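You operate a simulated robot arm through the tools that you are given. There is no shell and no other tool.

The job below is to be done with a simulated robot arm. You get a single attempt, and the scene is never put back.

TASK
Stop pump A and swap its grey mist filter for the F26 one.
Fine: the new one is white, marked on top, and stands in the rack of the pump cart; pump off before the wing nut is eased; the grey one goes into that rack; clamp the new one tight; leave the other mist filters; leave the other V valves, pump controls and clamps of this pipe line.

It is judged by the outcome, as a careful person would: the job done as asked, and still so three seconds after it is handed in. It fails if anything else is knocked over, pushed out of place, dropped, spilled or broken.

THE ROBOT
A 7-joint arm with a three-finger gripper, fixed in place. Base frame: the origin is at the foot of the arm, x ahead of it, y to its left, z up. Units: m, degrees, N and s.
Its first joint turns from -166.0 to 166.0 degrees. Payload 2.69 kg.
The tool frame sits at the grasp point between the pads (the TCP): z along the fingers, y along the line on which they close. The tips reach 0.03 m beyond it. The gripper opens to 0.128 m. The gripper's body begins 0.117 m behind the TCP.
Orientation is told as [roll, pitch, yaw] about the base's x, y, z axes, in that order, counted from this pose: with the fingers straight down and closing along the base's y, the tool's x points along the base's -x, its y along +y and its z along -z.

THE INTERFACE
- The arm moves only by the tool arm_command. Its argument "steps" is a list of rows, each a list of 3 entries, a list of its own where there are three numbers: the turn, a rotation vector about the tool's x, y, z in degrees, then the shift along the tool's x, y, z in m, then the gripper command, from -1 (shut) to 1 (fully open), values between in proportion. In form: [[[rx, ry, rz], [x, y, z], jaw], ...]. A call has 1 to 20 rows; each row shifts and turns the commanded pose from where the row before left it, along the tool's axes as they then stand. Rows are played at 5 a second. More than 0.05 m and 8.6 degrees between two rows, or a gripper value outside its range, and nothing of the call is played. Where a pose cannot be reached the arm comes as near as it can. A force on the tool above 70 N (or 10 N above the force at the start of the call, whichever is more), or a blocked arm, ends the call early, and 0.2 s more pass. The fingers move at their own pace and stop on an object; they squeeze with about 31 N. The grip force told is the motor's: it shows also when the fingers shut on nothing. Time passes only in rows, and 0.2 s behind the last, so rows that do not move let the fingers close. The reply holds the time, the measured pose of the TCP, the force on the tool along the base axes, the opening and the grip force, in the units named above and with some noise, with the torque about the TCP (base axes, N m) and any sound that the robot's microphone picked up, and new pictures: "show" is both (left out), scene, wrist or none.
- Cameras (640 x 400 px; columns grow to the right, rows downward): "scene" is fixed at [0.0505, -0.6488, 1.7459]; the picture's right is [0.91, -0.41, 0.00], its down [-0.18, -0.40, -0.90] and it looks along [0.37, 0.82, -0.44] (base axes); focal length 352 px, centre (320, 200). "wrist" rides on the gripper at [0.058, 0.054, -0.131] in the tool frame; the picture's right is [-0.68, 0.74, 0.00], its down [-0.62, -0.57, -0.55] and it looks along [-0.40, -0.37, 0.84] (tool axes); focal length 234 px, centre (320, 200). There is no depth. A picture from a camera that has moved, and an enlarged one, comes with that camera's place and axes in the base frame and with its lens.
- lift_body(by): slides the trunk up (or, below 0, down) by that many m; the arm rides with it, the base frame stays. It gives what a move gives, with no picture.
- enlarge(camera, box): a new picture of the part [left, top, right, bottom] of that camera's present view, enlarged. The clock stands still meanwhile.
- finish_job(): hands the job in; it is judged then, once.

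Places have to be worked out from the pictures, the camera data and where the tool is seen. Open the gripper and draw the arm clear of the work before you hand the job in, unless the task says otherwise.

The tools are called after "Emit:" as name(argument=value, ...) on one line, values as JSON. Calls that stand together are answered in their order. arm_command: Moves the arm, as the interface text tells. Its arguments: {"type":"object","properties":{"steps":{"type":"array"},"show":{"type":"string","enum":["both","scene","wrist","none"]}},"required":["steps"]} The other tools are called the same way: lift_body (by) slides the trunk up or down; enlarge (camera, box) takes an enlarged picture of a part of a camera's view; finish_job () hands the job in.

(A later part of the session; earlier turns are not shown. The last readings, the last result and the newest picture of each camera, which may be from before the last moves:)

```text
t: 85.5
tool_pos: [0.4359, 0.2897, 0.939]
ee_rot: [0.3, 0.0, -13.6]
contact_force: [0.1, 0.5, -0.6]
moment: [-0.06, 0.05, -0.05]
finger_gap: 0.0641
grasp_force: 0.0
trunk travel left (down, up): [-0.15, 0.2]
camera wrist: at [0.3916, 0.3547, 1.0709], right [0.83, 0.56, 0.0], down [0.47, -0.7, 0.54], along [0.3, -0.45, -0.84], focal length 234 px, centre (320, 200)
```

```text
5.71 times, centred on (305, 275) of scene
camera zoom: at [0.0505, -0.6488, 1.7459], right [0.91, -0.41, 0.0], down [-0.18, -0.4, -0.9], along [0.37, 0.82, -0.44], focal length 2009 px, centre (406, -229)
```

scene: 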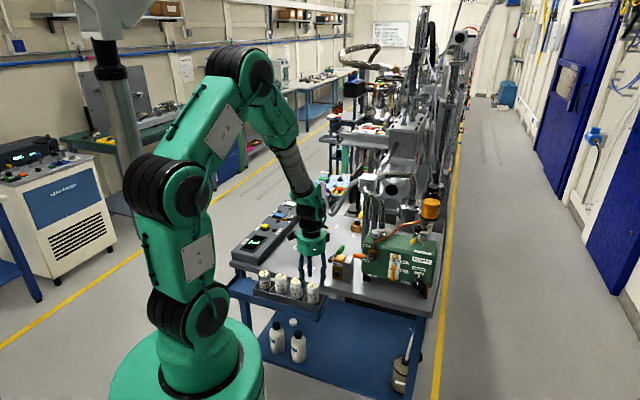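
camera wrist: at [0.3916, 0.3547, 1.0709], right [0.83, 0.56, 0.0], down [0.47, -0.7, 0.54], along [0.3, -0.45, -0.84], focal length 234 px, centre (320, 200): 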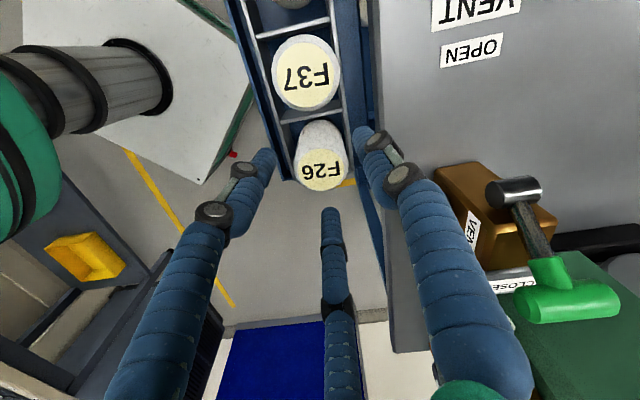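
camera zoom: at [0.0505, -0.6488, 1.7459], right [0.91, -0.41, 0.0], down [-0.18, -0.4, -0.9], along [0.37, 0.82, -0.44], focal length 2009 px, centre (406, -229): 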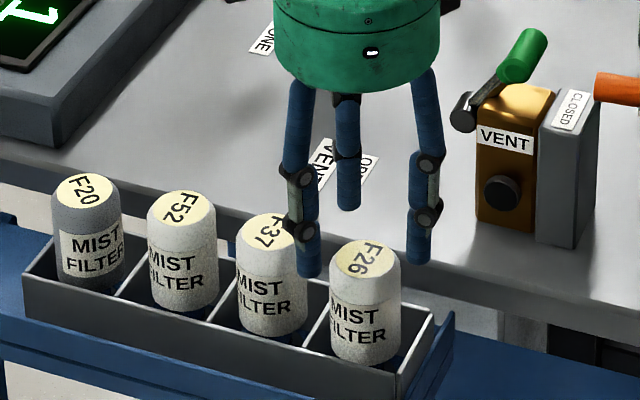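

Emit:
arm_command(steps=[[[0, 0, 0], [-0.003, -0.0009, 0.02], 0.0], [[0, 0, 0], [0, 0, 0.02], 0.0], [[0, 0, 0], [0, 0, 0.014], 0.0], [[0, 0, 0], [0, 0, 0], 0.0]])

Emit:
enlarge(camera="wrist", box=[220, 60, 420, 260])

Emit:
enlarge(camera="scene", box=[260, 240, 350, 310])

```text
t: 86.5
tool_pos: [0.4389, 0.2874, 0.8851]
ee_rot: [0.3, 0.1, -13.8]
contact_force: [0.1, 0.1, 0.2]
moment: [-0.01, -0.01, -0.01]
finger_gap: 0.0639
grasp_force: 0.0
trunk travel left (down, up): [-0.15, 0.2]
camera wrist: at [0.3939, 0.3529, 1.0175], right [0.83, 0.56, 0.0], down [0.47, -0.7, 0.54], along [0.3, -0.45, -0.84], focal length 234 px, centre (320, 200)
```

scene: 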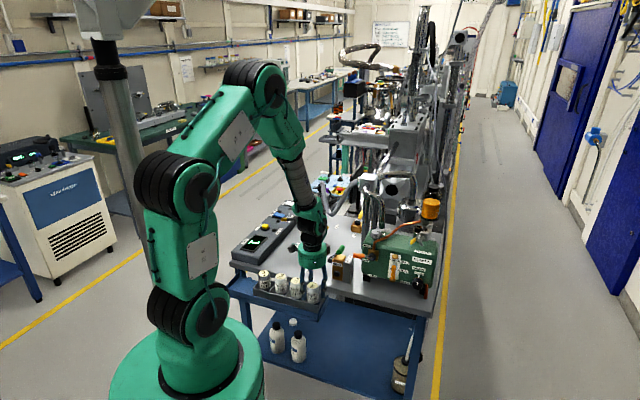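
wrist: 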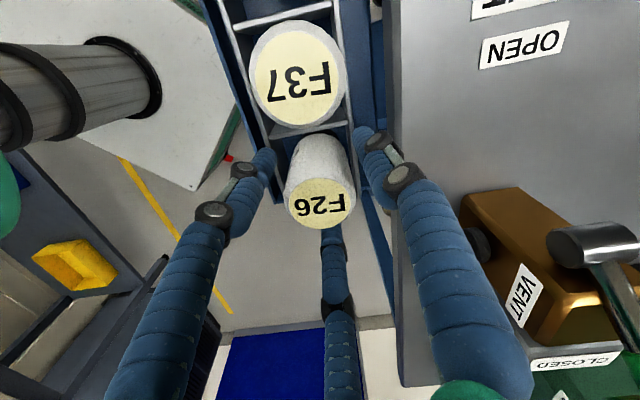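

```text
2.00 times, centred on (320, 160) of wrist
camera zoom: at [0.3939, 0.3529, 1.0175], right [0.83, 0.56, 0.0], down [0.47, -0.7, 0.54], along [0.3, -0.45, -0.84], focal length 468 px, centre (320, 280)
```

zoom: 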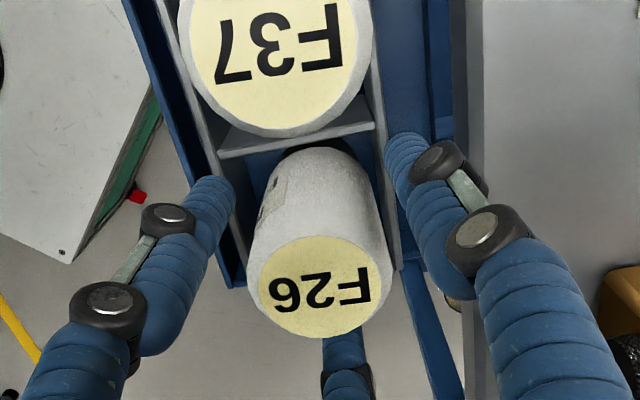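

```text
5.71 times, centred on (305, 275) of scene
camera zoom: at [0.0505, -0.6488, 1.7459], right [0.91, -0.41, 0.0], down [-0.18, -0.4, -0.9], along [0.37, 0.82, -0.44], focal length 2009 px, centre (406, -229)
```

zoom: 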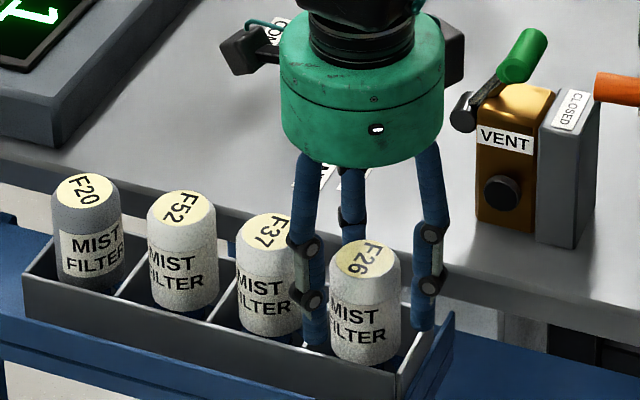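

Centred within about 1 mm. I close on F26.

Emit:
arm_command(steps=[[[0, 0, 0], [0.001, 0, 0], -0.1], [[0, 0, 0], [0, 0, 0], -0.2], [[0, 0, 0], [0, 0, 0], -0.3], [[0, 0, 0], [0, 0, 0], -0.6], [[0, 0, 0], [0, 0, 0], -0.6]], show="wrist")

```text
t: 87.7
tool_pos: [0.4371, 0.2881, 0.8856]
ee_rot: [0.3, 0.1, -13.7]
contact_force: [0.4, -0.9, 0.1]
moment: [-0.04, 0.0, 0.02]
finger_gap: 0.0441
grasp_force: 30.5
trunk travel left (down, up): [-0.15, 0.2]
camera wrist: at [0.3926, 0.3529, 1.0174], right [0.83, 0.56, 0.0], down [0.47, -0.7, 0.54], along [0.3, -0.45, -0.84], focal length 234 px, centre (320, 200)
```

wrist: 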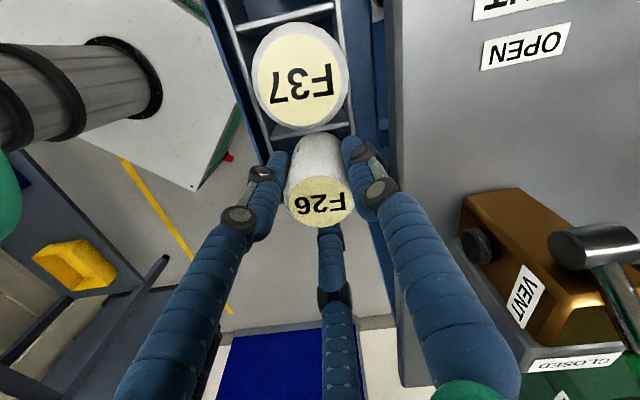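

Gripped. I lift F26 straight up out of the rack to travel height.

Emit:
arm_command(steps=[[[0, 0, 0], [0, 0, -0.01], -0.7], [[0, 0, 0], [0, 0, -0.02], -0.7], [[0, 0, 0], [0, 0, -0.03], -0.7], [[0, 0, 0], [0, 0, -0.04], -0.7], [[0, 0, 0], [0, 0, -0.045], -0.7], [[0, 0, 0], [0, 0, -0.045], -0.7], [[0, 0, 0], [0, 0, -0.047], -0.7], [[0, 0, 0], [0, 0, -0.047], -0.7], [[0, 0, 0], [0, 0, -0.047], -0.7], [[0, 0, 0], [0, 0, -0.047], -0.7], [[0, 0, 0], [0, 0, -0.047], -0.7], [[0, 0, 0], [0, 0, -0.046], -0.7]])

Emit:
enlarge(camera="scene", box=[240, 250, 340, 320])

```text
t: 90.3
tool_pos: [0.4375, 0.2828, 1.3579]
ee_rot: [0.2, 0.1, -13.8]
contact_force: [0.8, 0.5, -1.2]
moment: [0.03, 0.02, 0.03]
finger_gap: 0.0439
grasp_force: 30.6
trunk travel left (down, up): [-0.15, 0.2]
camera wrist: at [0.3934, 0.3487, 1.4886], right [0.83, 0.56, 0.0], down [0.47, -0.7, 0.54], along [0.3, -0.45, -0.84], focal length 234 px, centre (320, 200)
```

scene: 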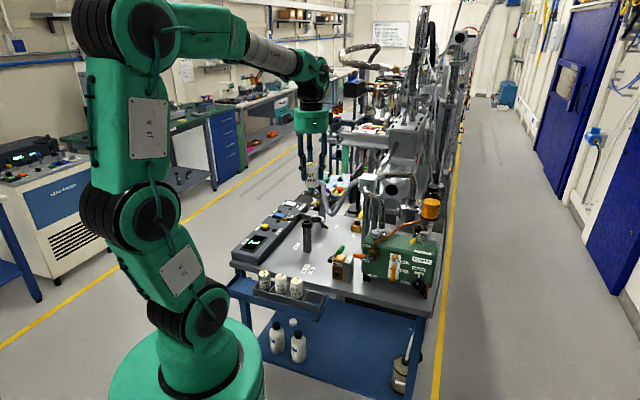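
wrist: 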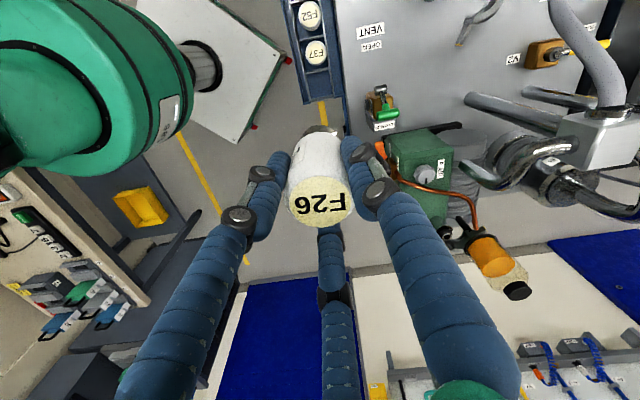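

```text
5.71 times, centred on (290, 285) of scene
camera zoom: at [0.0505, -0.6488, 1.7459], right [0.91, -0.41, 0.0], down [-0.18, -0.4, -0.9], along [0.37, 0.82, -0.44], focal length 2009 px, centre (491, -286)
```

zoom: 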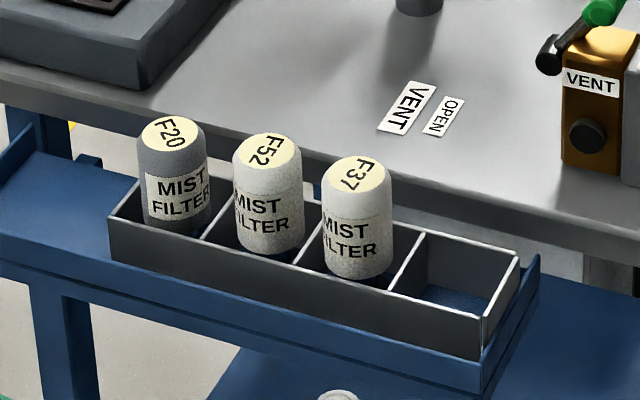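

F26 is out, the other filters undisturbed. I carry it over to the port at height.

Emit:
arm_command(steps=[[[0, 0, 0], [-0.0437, 0.0028, 0], -0.7], [[0, 0, 0], [-0.0437, 0.0028, 0], -0.7], [[0, 0, 0], [-0.0437, 0.0028, 0], -0.7], [[0, 0, 0], [-0.0437, 0.0028, 0], -0.7], [[0, 0, 0], [-0.0437, 0.0028, 0], -0.7], [[0, 0, 0], [-0.0437, 0.0028, 0], -0.7], [[0, 0, 0], [-0.0437, 0.0028, 0], -0.7], [[0, 0, 0], [-0.0437, 0.0028, 0], -0.7], [[0, 0, 0], [-0.0437, 0.0028, 0], -0.7], [[0, 0, -7.8], [0, 0, 0], -0.7], [[0, 0, 0], [0, 0, 0], -0.7]])

Emit:
enlarge(camera="wrist", box=[220, 60, 420, 220])

Emit:
enlarge(camera="scene", box=[380, 140, 460, 240])

```text
t: 92.7
tool_pos: [0.8256, 0.2166, 1.357]
ee_rot: [0.3, 0.0, -5.8]
contact_force: [0.1, 0.0, -0.2]
moment: [0.0, -0.03, 0.01]
finger_gap: 0.044
grasp_force: 31.1
trunk travel left (down, up): [-0.15, 0.2]
camera wrist: at [0.7721, 0.2745, 1.4881], right [0.75, 0.66, 0.0], down [0.56, -0.63, 0.54], along [0.36, -0.41, -0.84], focal length 234 px, centre (320, 200)
```

scene: 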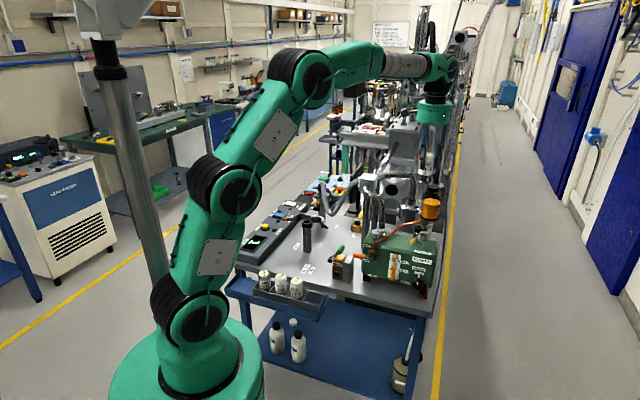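
wrist: 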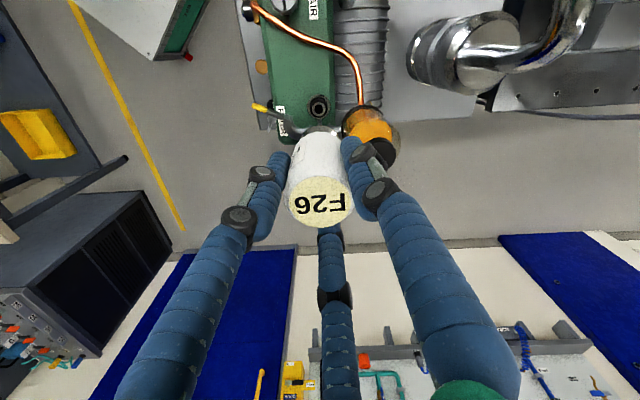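

```text
2.50 times, centred on (320, 140) of wrist
camera zoom: at [0.7721, 0.2745, 1.4881], right [0.75, 0.66, 0.0], down [0.56, -0.63, 0.54], along [0.36, -0.41, -0.84], focal length 585 px, centre (320, 350)
```

zoom: 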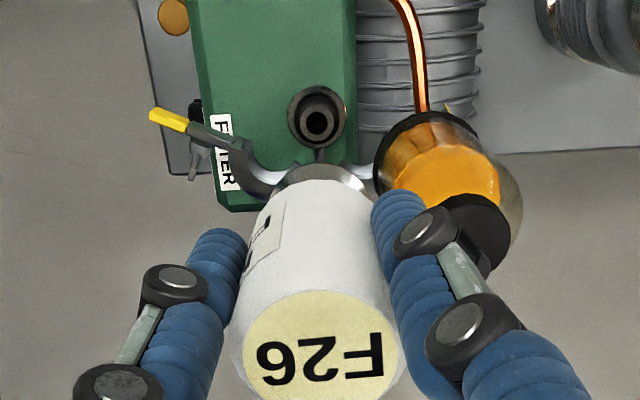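

```text
4.00 times, centred on (420, 190) of scene
camera zoom: at [0.0505, -0.6488, 1.7459], right [0.91, -0.41, 0.0], down [-0.18, -0.4, -0.9], along [0.37, 0.82, -0.44], focal length 1406 px, centre (-80, 240)
```

zoom: 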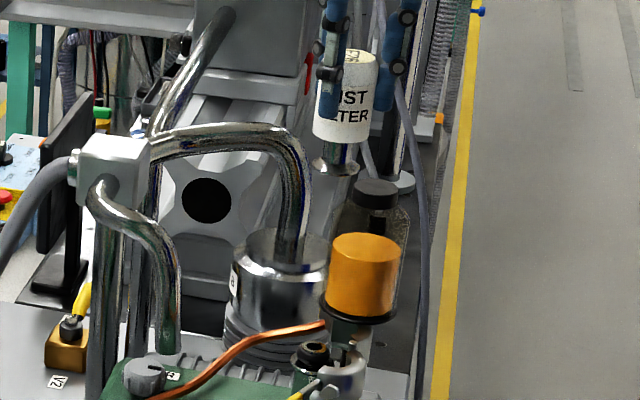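

F26 hangs over the port. I correct 3 mm in y and descend to about 3 cm above the seat.

Emit:
arm_command(steps=[[[0, 0, 0], [0, -0.0028, 0.03], -0.7], [[0, 0, 0], [0, 0, 0.04], -0.7], [[0, 0, 0], [0, 0, 0.04], -0.7], [[0, 0, 0], [0, 0, 0.037], -0.7], [[0, 0, 0], [0, 0, 0], -0.7]])

Emit:
enlarge(camera="wrist", box=[240, 60, 400, 200])

Emit:
enlarge(camera="scene", box=[390, 190, 440, 240])

```text
t: 93.9
tool_pos: [0.8262, 0.2153, 1.2081]
ee_rot: [0.3, 0.2, -6.0]
contact_force: [-0.5, 0.6, -1.1]
moment: [-0.03, 0.02, -0.01]
finger_gap: 0.0437
grasp_force: 30.8
trunk travel left (down, up): [-0.15, 0.2]
camera wrist: at [0.7724, 0.2728, 1.339], right [0.75, 0.66, 0.0], down [0.56, -0.63, 0.54], along [0.36, -0.41, -0.84], focal length 234 px, centre (320, 200)
```

scene: 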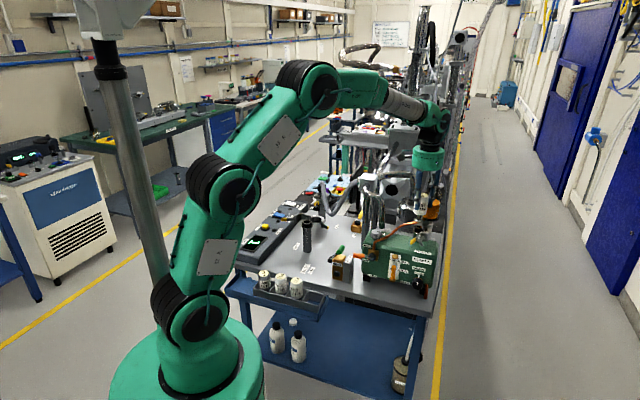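
wrist: 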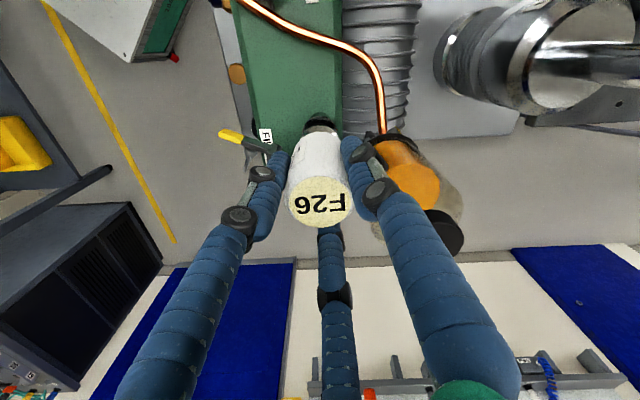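

```text
2.86 times, centred on (320, 130) of wrist
camera zoom: at [0.7724, 0.2728, 1.339], right [0.75, 0.66, 0.0], down [0.56, -0.63, 0.54], along [0.36, -0.41, -0.84], focal length 669 px, centre (320, 400)
```

zoom: 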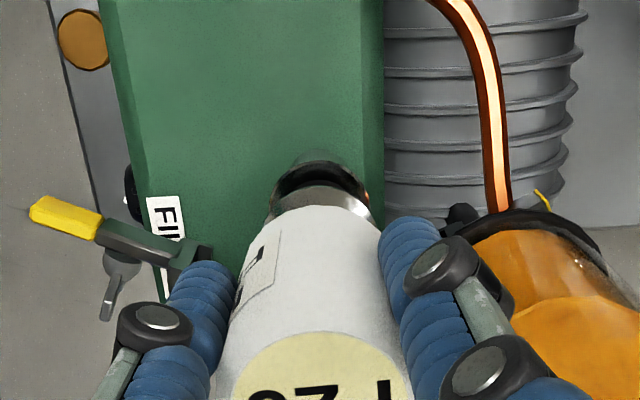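

```text
8.00 times, centred on (415, 215) of scene
camera zoom: at [0.0505, -0.6488, 1.7459], right [0.91, -0.41, 0.0], down [-0.18, -0.4, -0.9], along [0.37, 0.82, -0.44], focal length 2812 px, centre (-440, 80)
```

zoom: 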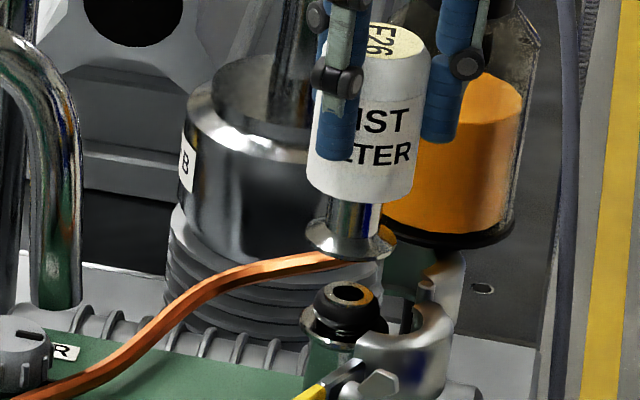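

I check the alignment more closely between the hanging filter and the port.

Emit:
enlarge(camera="scene", box=[403, 190, 433, 234])

Emit:
enlarge(camera="wrist", box=[290, 90, 350, 140])

```text
9.09 times, centred on (418, 212) of scene
camera zoom: at [0.0505, -0.6488, 1.7459], right [0.91, -0.41, 0.0], down [-0.18, -0.4, -0.9], along [0.37, 0.82, -0.44], focal length 3196 px, centre (-571, 91)
```

zoom: 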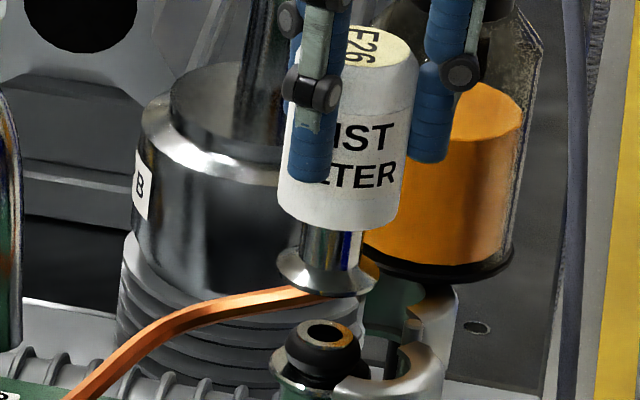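

```text
8.00 times, centred on (320, 115) of wrist
camera zoom: at [0.7724, 0.2728, 1.339], right [0.75, 0.66, 0.0], down [0.56, -0.63, 0.54], along [0.36, -0.41, -0.84], focal length 1873 px, centre (320, 880)
```

zoom: 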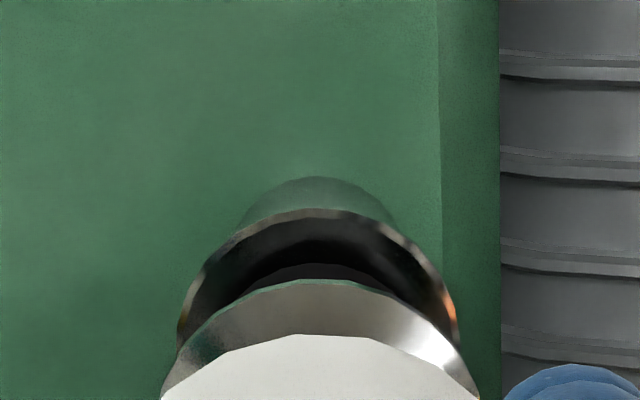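

Alignment is within about 1.5 mm. I trim that and lower slowly toward the seat.

Emit:
arm_command(steps=[[[0, 0, 0], [-0.0008, -0.0015, 0.006], -0.7], [[0, 0, 0], [0, 0, 0.006], -0.7], [[0, 0, 0], [0, 0, 0.005], -0.7], [[0, 0, 0], [0, 0, 0.004], -0.7], [[0, 0, 0], [0, 0, 0], -0.7]])

Emit:
enlarge(camera="scene", box=[403, 190, 433, 234])

Emit:
enlarge(camera="wrist", box=[290, 90, 350, 140])

```text
t: 95.1
tool_pos: [0.8262, 0.2129, 1.188]
ee_rot: [0.3, 0.0, -5.9]
contact_force: [0.2, -0.4, -0.5]
moment: [0.04, -0.01, -0.01]
finger_gap: 0.0441
grasp_force: 30.8
trunk travel left (down, up): [-0.15, 0.2]
camera wrist: at [0.7731, 0.2712, 1.3192], right [0.75, 0.66, 0.0], down [0.56, -0.63, 0.54], along [0.36, -0.41, -0.84], focal length 234 px, centre (320, 200)
```

scene: 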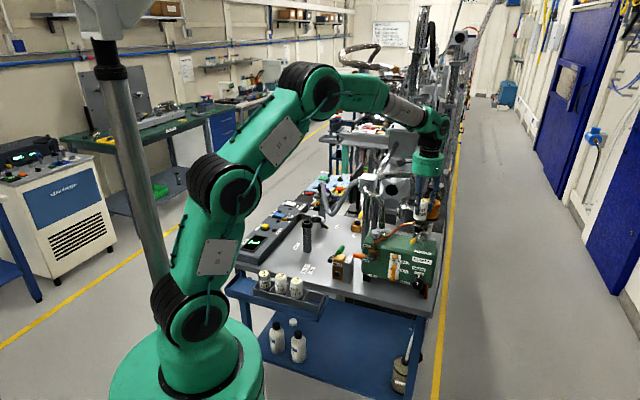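
wrist: 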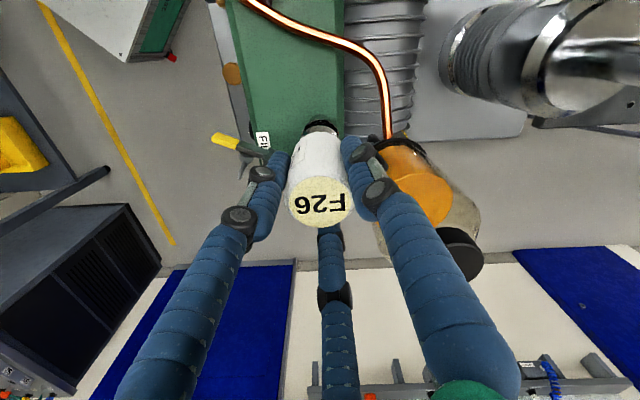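

```text
9.09 times, centred on (418, 212) of scene
camera zoom: at [0.0505, -0.6488, 1.7459], right [0.91, -0.41, 0.0], down [-0.18, -0.4, -0.9], along [0.37, 0.82, -0.44], focal length 3196 px, centre (-571, 91)
```

zoom: 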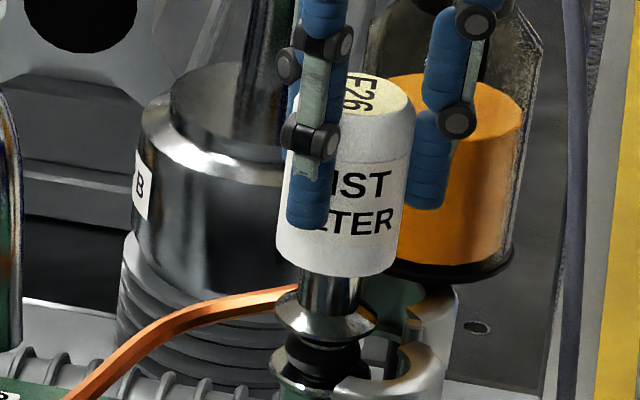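

```text
8.00 times, centred on (320, 115) of wrist
camera zoom: at [0.7731, 0.2712, 1.3192], right [0.75, 0.66, 0.0], down [0.56, -0.63, 0.54], along [0.36, -0.41, -0.84], focal length 1873 px, centre (320, 880)
```

zoom: 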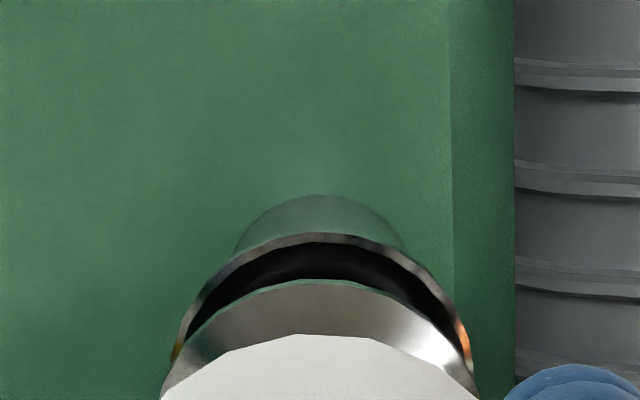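

Aligned to about half a millimetre. I lower in 2 mm steps and watch the force.

Emit:
arm_command(steps=[[[0, 0, 0], [0, 0.0005, 0.002], -0.7], [[0, 0, 0], [0, 0, 0.002], -0.7], [[0, 0, 0], [0, 0, 0.002], -0.7], [[0, 0, 0], [0, 0, 0], -0.7]])

Emit:
enlarge(camera="scene", box=[403, 190, 433, 234])

```text
t: 96.1
tool_pos: [0.8269, 0.2136, 1.1814]
ee_rot: [0.3, 0.1, -6.0]
contact_force: [3.5, -4.9, -1.7]
moment: [-0.33, -0.26, 0.03]
finger_gap: 0.0438
grasp_force: 30.8
trunk travel left (down, up): [-0.15, 0.2]
camera wrist: at [0.7732, 0.2717, 1.3131], right [0.75, 0.66, 0.0], down [0.56, -0.63, 0.54], along [0.36, -0.41, -0.84], focal length 234 px, centre (320, 200)
```

scene: 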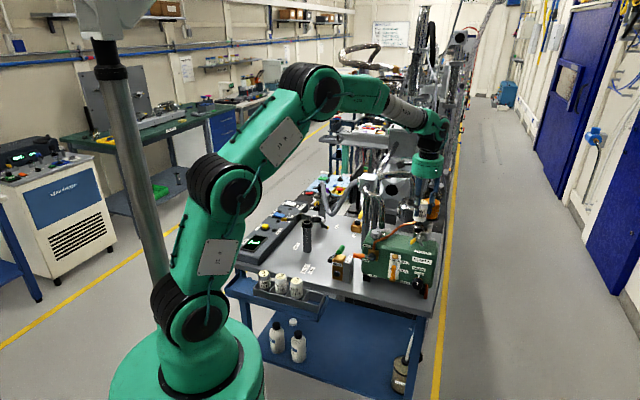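
wrist: 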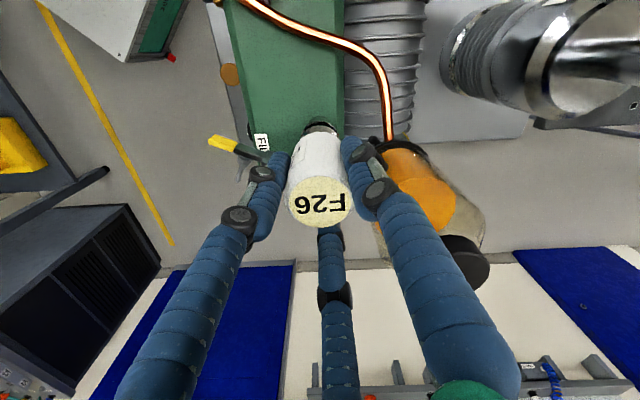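

```text
9.09 times, centred on (418, 212) of scene
camera zoom: at [0.0505, -0.6488, 1.7459], right [0.91, -0.41, 0.0], down [-0.18, -0.4, -0.9], along [0.37, 0.82, -0.44], focal length 3196 px, centre (-571, 91)
```

zoom: 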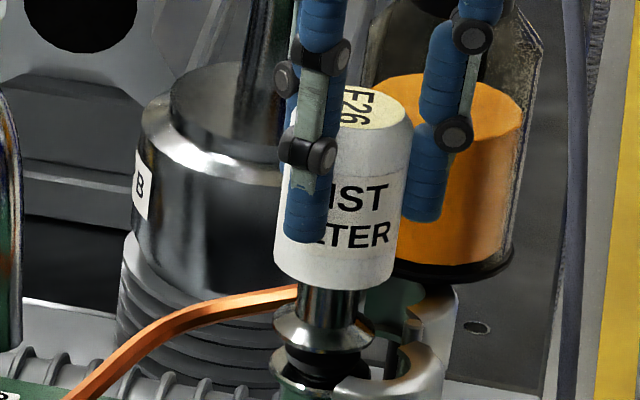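

The lateral force shows the centring ring engaging. I trim about 1 mm in that direction and continue down.

Emit:
arm_command(steps=[[[0, 0, 0], [-0.0007, -0.0009, 0], -0.7], [[0, 0, 0], [0, 0, 0.0015], -0.7], [[0, 0, 0], [0, 0, 0.0015], -0.7], [[0, 0, 0], [0, 0, 0], -0.7]])

Emit:
enlarge(camera="scene", box=[403, 190, 433, 234])

```text
t: 97.1
tool_pos: [0.8272, 0.2124, 1.1809]
ee_rot: [0.4, -0.1, -5.9]
contact_force: [0.4, 0.2, 10.7]
moment: [0.02, -0.02, 0.01]
finger_gap: 0.0437
grasp_force: 31.3
trunk travel left (down, up): [-0.15, 0.2]
camera wrist: at [0.7734, 0.2709, 1.3119], right [0.75, 0.66, 0.01], down [0.55, -0.63, 0.55], along [0.37, -0.41, -0.84], focal length 234 px, centre (320, 200)
```

scene: 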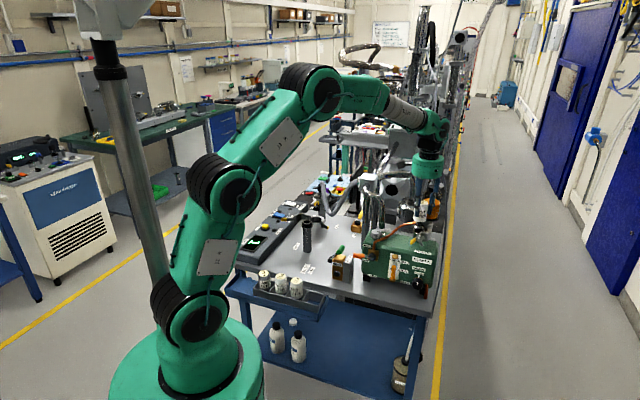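
wrist: 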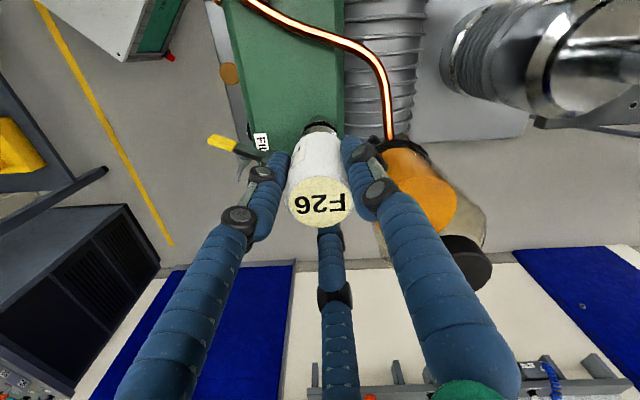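

```text
9.09 times, centred on (418, 212) of scene
camera zoom: at [0.0505, -0.6488, 1.7459], right [0.91, -0.41, 0.0], down [-0.18, -0.4, -0.9], along [0.37, 0.82, -0.44], focal length 3196 px, centre (-571, 91)
```

zoom: 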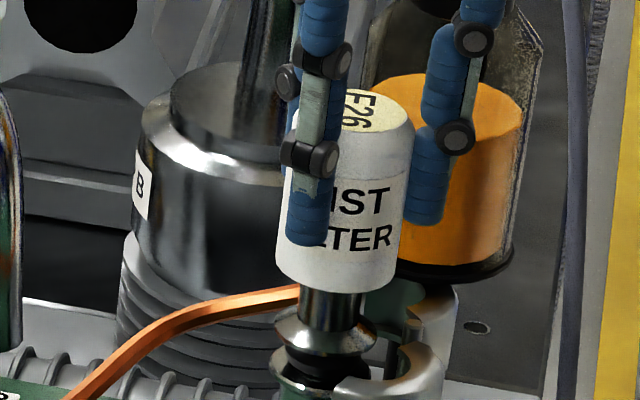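

Contact is now axial and symmetric (about 11 N, no moment), so the pilot has engaged. I press a little further to confirm full seating.

Emit:
arm_command(steps=[[[0, 0, 0], [0, 0, 0.0015], -0.7], [[0, 0, 0], [0, 0, 0.0015], -0.7], [[0, 0, 0], [0, 0, 0], -0.7]], show="scene")

Emit:
enlarge(camera="scene", box=[403, 190, 433, 234])

```text
t: 97.9
tool_pos: [0.8269, 0.212, 1.1791]
ee_rot: [0.3, -0.1, -6.0]
contact_force: [3.0, 1.5, 27.3]
moment: [0.11, -0.13, 0.03]
finger_gap: 0.0438
grasp_force: 31.3
trunk travel left (down, up): [-0.15, 0.2]
```

scene: 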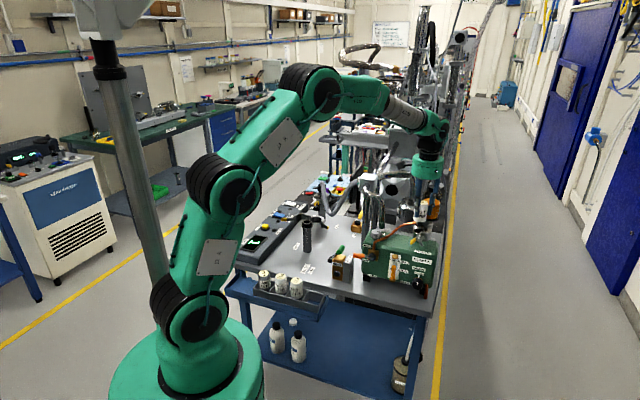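

```text
9.09 times, centred on (418, 212) of scene
camera zoom: at [0.0505, -0.6488, 1.7459], right [0.91, -0.41, 0.0], down [-0.18, -0.4, -0.9], along [0.37, 0.82, -0.44], focal length 3196 px, centre (-571, 91)
```

zoom: 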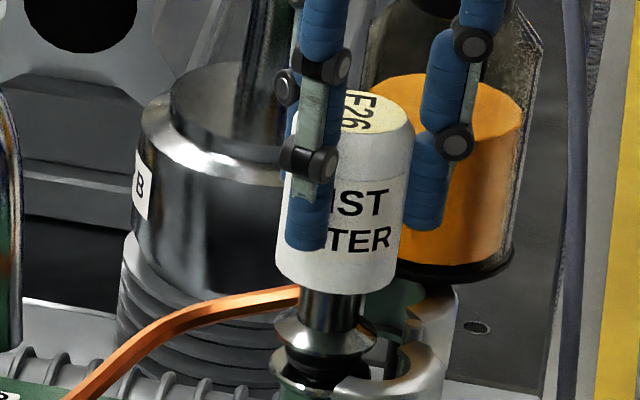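

The filter no longer moves and its top matches the old one's seated height. I relieve the push and open the fingers.

Emit:
arm_command(steps=[[[0, 0, 0], [0, 0, -0.002], -0.6], [[0, 0, 0], [0, 0, 0], -0.28], [[0, 0, 0], [0, 0, 0], -0.2], [[0, 0, 0], [0, 0, 0], -0.1], [[0, 0, 0], [0, 0, 0], 0.0], [[0, 0, 0], [0, 0, 0], 0.15], [[0, 0, 0], [0, 0, 0], 0.15]])

Emit:
enlarge(camera="scene", box=[403, 190, 433, 234])

Emit:
enlarge(camera="wrist", box=[240, 90, 400, 240])

```text
t: 99.5
tool_pos: [0.8277, 0.2117, 1.1774]
ee_rot: [0.3, 0.2, -5.9]
contact_force: [0.5, 0.0, -0.2]
moment: [0.02, 0.0, 0.0]
finger_gap: 0.0735
grasp_force: 0.1
trunk travel left (down, up): [-0.15, 0.2]
camera wrist: at [0.7738, 0.2711, 1.3094], right [0.75, 0.66, 0.0], down [0.56, -0.63, 0.54], along [0.36, -0.41, -0.84], focal length 234 px, centre (320, 200)
```

scene: 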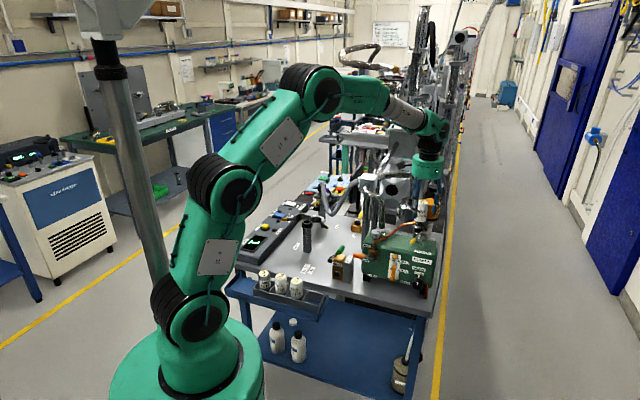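
wrist: 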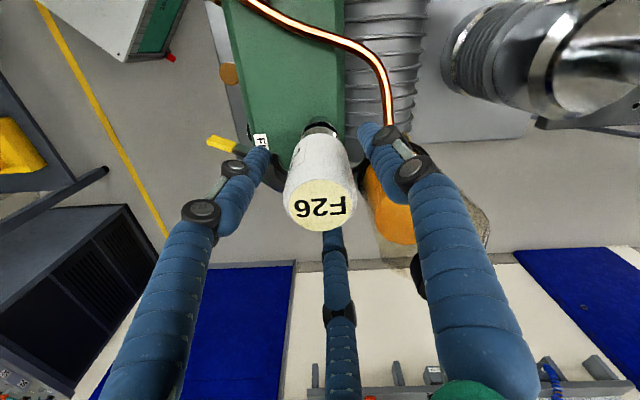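

```text
9.09 times, centred on (418, 212) of scene
camera zoom: at [0.0505, -0.6488, 1.7459], right [0.91, -0.41, 0.0], down [-0.18, -0.4, -0.9], along [0.37, 0.82, -0.44], focal length 3196 px, centre (-571, 91)
```

zoom: 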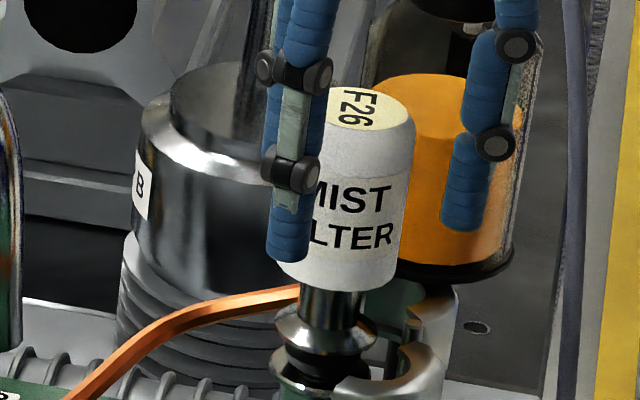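

```text
2.67 times, centred on (320, 165) of wrist
camera zoom: at [0.7738, 0.2711, 1.3094], right [0.75, 0.66, 0.0], down [0.56, -0.63, 0.54], along [0.36, -0.41, -0.84], focal length 624 px, centre (320, 293)
```

zoom: 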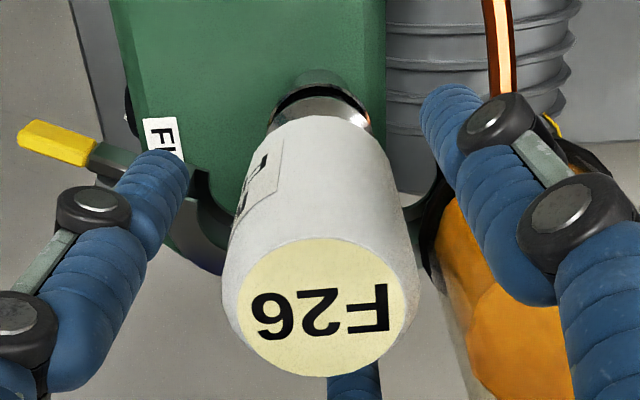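

F26 stands firmly on the port. I rise straight up, close the fingers and move to the free side of the open clamp handle, with yaw chosen to keep the fingers away from the filter.

Emit:
arm_command(steps=[[[0, 0, 0], [0, 0, -0.02], 0.15], [[0, 0, 0], [0, 0, -0.035], 0.15], [[0, 0, 0], [0, 0, -0.04], 0.15], [[0, 0, 0], [0, 0, -0.04], 0.15], [[0, 0, 0], [0.0205, -0.0329, 0], -0.5], [[0, 0, 0], [0.0205, -0.0329, 0], -1], [[0, 0, 0], [0.0205, -0.0329, 0], -1], [[0, 0, -7], [0, 0, 0], -1], [[0, 0, -7], [0, 0, 0], -1], [[0, 0, -6], [0, 0, 0], -1], [[0, 0, 0], [0, 0, 0.04], -1], [[0, 0, 0], [0, 0, 0.04], -1], [[0, 0, 0], [0, 0, 0.04], -1], [[0, 0, 0], [0, 0, 0], -1]])

Emit:
enlarge(camera="wrist", box=[220, 60, 420, 240])

Emit:
enlarge(camera="scene", box=[385, 190, 445, 245])

```text
t: 102.5
tool_pos: [0.7564, 0.1212, 1.1926]
ee_rot: [0.3, 0.1, 14.1]
contact_force: [-0.2, -0.6, 0.1]
moment: [0.01, 0.02, 0.0]
finger_gap: 0.0022
grasp_force: 31.1
trunk travel left (down, up): [-0.15, 0.2]
camera wrist: at [0.6858, 0.1577, 1.3235], right [0.48, 0.88, 0.0], down [0.74, -0.4, 0.55], along [0.48, -0.26, -0.84], focal length 234 px, centre (320, 200)
```

scene: 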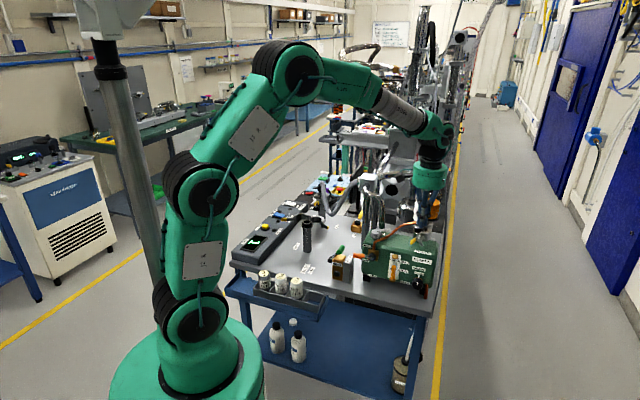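
wrist: 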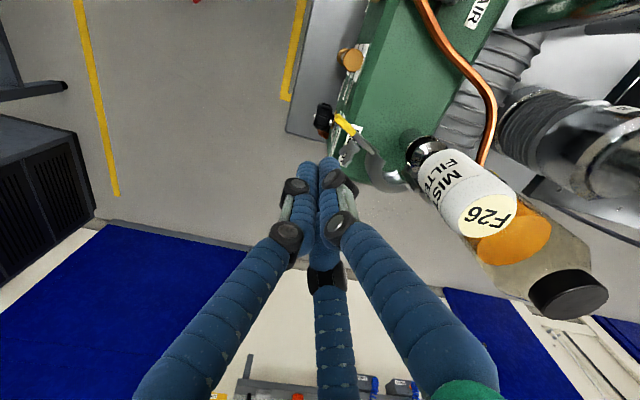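

```text
2.22 times, centred on (320, 150) of wrist
camera zoom: at [0.6858, 0.1577, 1.3235], right [0.48, 0.88, 0.0], down [0.74, -0.4, 0.55], along [0.48, -0.26, -0.84], focal length 520 px, centre (320, 311)
```

zoom: 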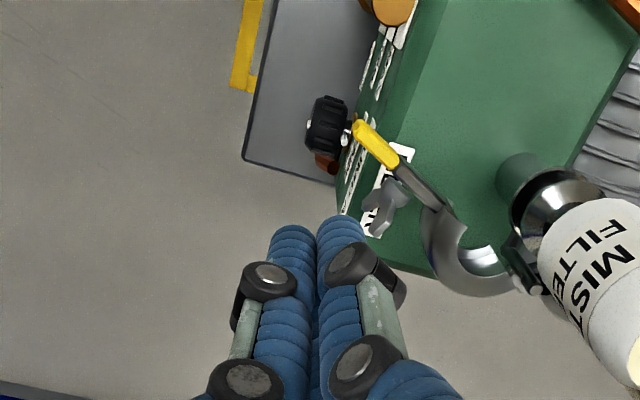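

```text
7.27 times, centred on (415, 218) of scene
camera zoom: at [0.0505, -0.6488, 1.7459], right [0.91, -0.41, 0.0], down [-0.18, -0.4, -0.9], along [0.37, 0.82, -0.44], focal length 2556 px, centre (-371, 73)
```

zoom: 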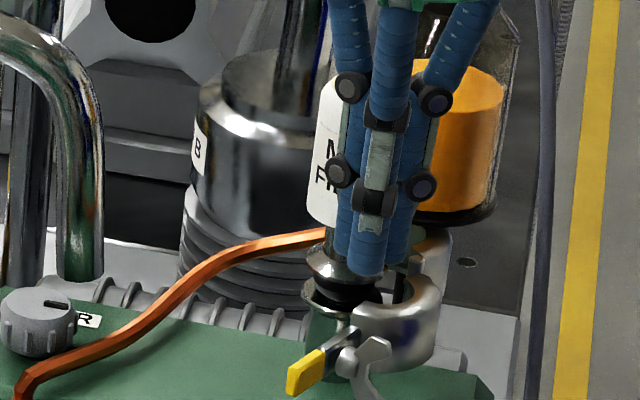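

The handle is at 63° with its inner, nut side clear of my probe. I lower to handle height and push the handle gently back toward closed (first 12°).

Emit:
arm_command(steps=[[[0, 0, 0], [0, 0, 0.031], -1], [[0, 0, 0], [0, 0, 0.031], -1], [[0, 0, 0], [0, 0, 0.03], -1], [[0, 0, 0], [0, 0, 0], -1], [[0, 0, 0], [0.0017, 0.0117, 0], -1], [[0, 0, 0], [0.0017, 0.0117, 0], -1], [[0, 0, 0], [0.0017, 0.0117, 0], -1], [[0, 0, 0], [0, 0, 0], -1]])

Emit:
enlarge(camera="wrist", box=[220, 60, 420, 240])

Emit:
enlarge(camera="scene", box=[385, 190, 445, 245])

```text
t: 104.3
tool_pos: [0.7423, 0.1536, 1.1007]
ee_rot: [0.2, 0.0, 14.1]
contact_force: [-0.3, 0.3, 0.0]
moment: [-0.04, -0.04, -0.01]
finger_gap: 0.002
grasp_force: 31.3
trunk travel left (down, up): [-0.15, 0.2]
camera wrist: at [0.6718, 0.1907, 1.2325], right [0.48, 0.88, 0.0], down [0.74, -0.4, 0.55], along [0.48, -0.26, -0.84], focal length 234 px, centre (320, 200)
```

scene: 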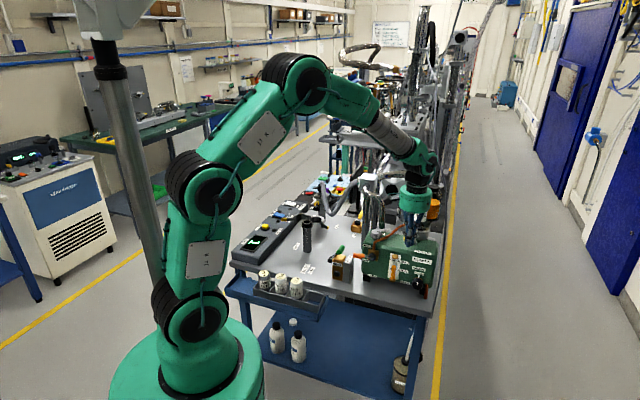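
wrist: 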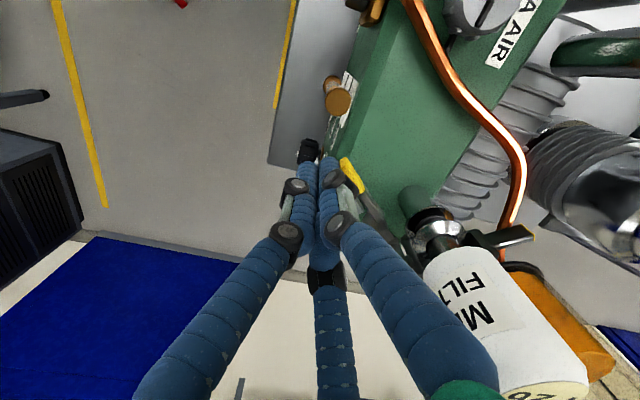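

```text
2.22 times, centred on (320, 150) of wrist
camera zoom: at [0.6718, 0.1907, 1.2325], right [0.48, 0.88, 0.0], down [0.74, -0.4, 0.55], along [0.48, -0.26, -0.84], focal length 520 px, centre (320, 311)
```

zoom: 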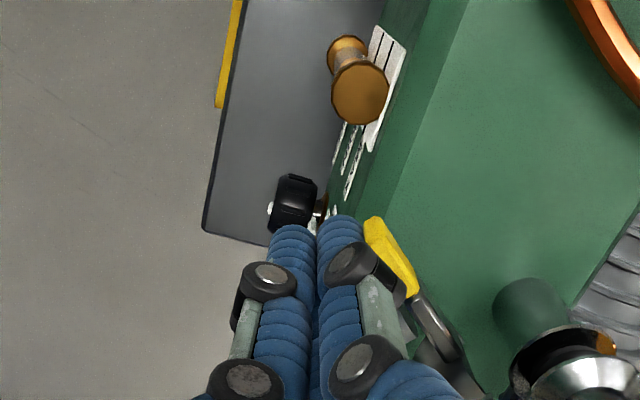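

```text
7.27 times, centred on (415, 218) of scene
camera zoom: at [0.0505, -0.6488, 1.7459], right [0.91, -0.41, 0.0], down [-0.18, -0.4, -0.9], along [0.37, 0.82, -0.44], focal length 2556 px, centre (-371, 73)
```

zoom: 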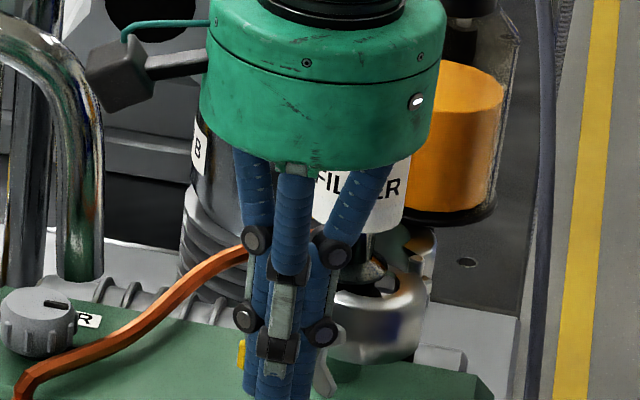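

The handle follows. I continue closing to about 20°, turning the hand gradually so no finger faces the filter.

Emit:
arm_command(steps=[[[0, 0, 5.5], [0, 0, 0], -1], [[0, 0, 5.5], [0, 0, 0], -1], [[0, 0, 0], [0.0015, 0.01, 0], -1], [[0, 0, 0], [0.0016, 0.0099, 0], -1], [[0, 0, 6], [0, 0, 0], -1], [[0, 0, 6], [0, 0, 0], -1], [[0, 0, 0], [0.0019, 0.01, 0], -1], [[0, 0, 0], [0.0018, 0.0099, 0], -1], [[0, 0, 6.5], [0, 0, 0], -1], [[0, 0, 6.5], [0, 0, 0], -1], [[0, 0, 0], [0.0024, 0.0098, 0], -1], [[0, 0, 0], [0.0024, 0.0098, 0], -1], [[0, 0, 0], [0, 0, 0], -1]])

Emit:
enlarge(camera="wrist", box=[220, 60, 420, 240])

Emit:
enlarge(camera="scene", box=[385, 190, 445, 245])

```text
t: 107.1
tool_pos: [0.7392, 0.2131, 1.0993]
ee_rot: [0.4, 0.1, -21.9]
contact_force: [1.1, 0.9, 0.9]
moment: [0.0, -0.02, -0.02]
finger_gap: 0.0021
grasp_force: 31.1
trunk travel left (down, up): [-0.15, 0.2]
camera wrist: at [0.7053, 0.2849, 1.2322], right [0.9, 0.43, 0.0], down [0.36, -0.76, 0.54], along [0.24, -0.49, -0.84], focal length 234 px, centre (320, 200)
```

scene: 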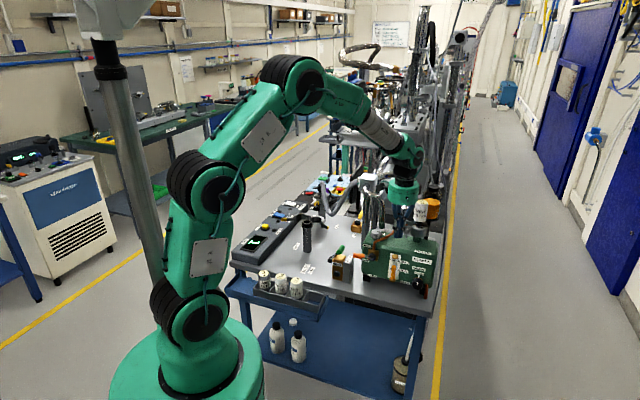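
wrist: 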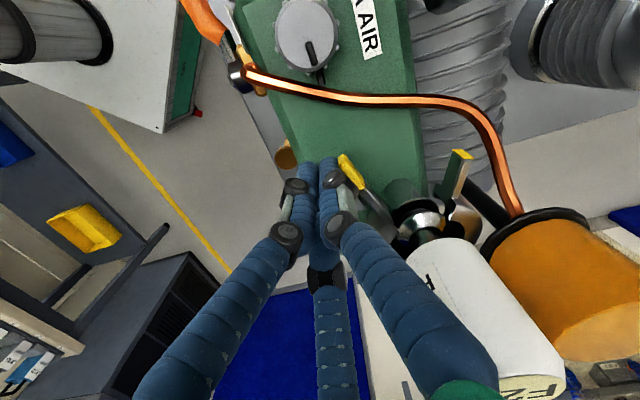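

```text
2.22 times, centred on (320, 150) of wrist
camera zoom: at [0.7053, 0.2849, 1.2322], right [0.9, 0.43, 0.0], down [0.36, -0.76, 0.54], along [0.24, -0.49, -0.84], focal length 520 px, centre (320, 311)
```

zoom: 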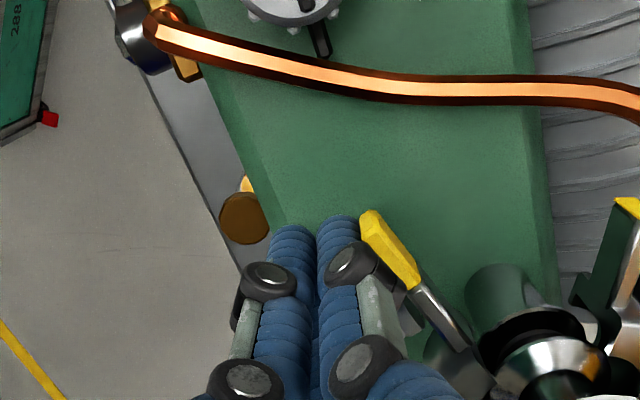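

```text
7.27 times, centred on (415, 218) of scene
camera zoom: at [0.0505, -0.6488, 1.7459], right [0.91, -0.41, 0.0], down [-0.18, -0.4, -0.9], along [0.37, 0.82, -0.44], focal length 2556 px, centre (-371, 73)
```

zoom: 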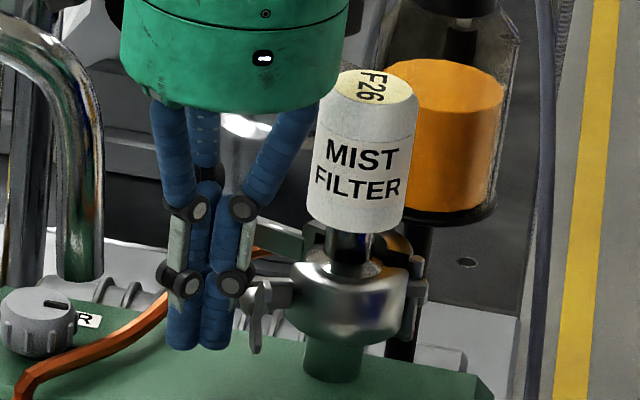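

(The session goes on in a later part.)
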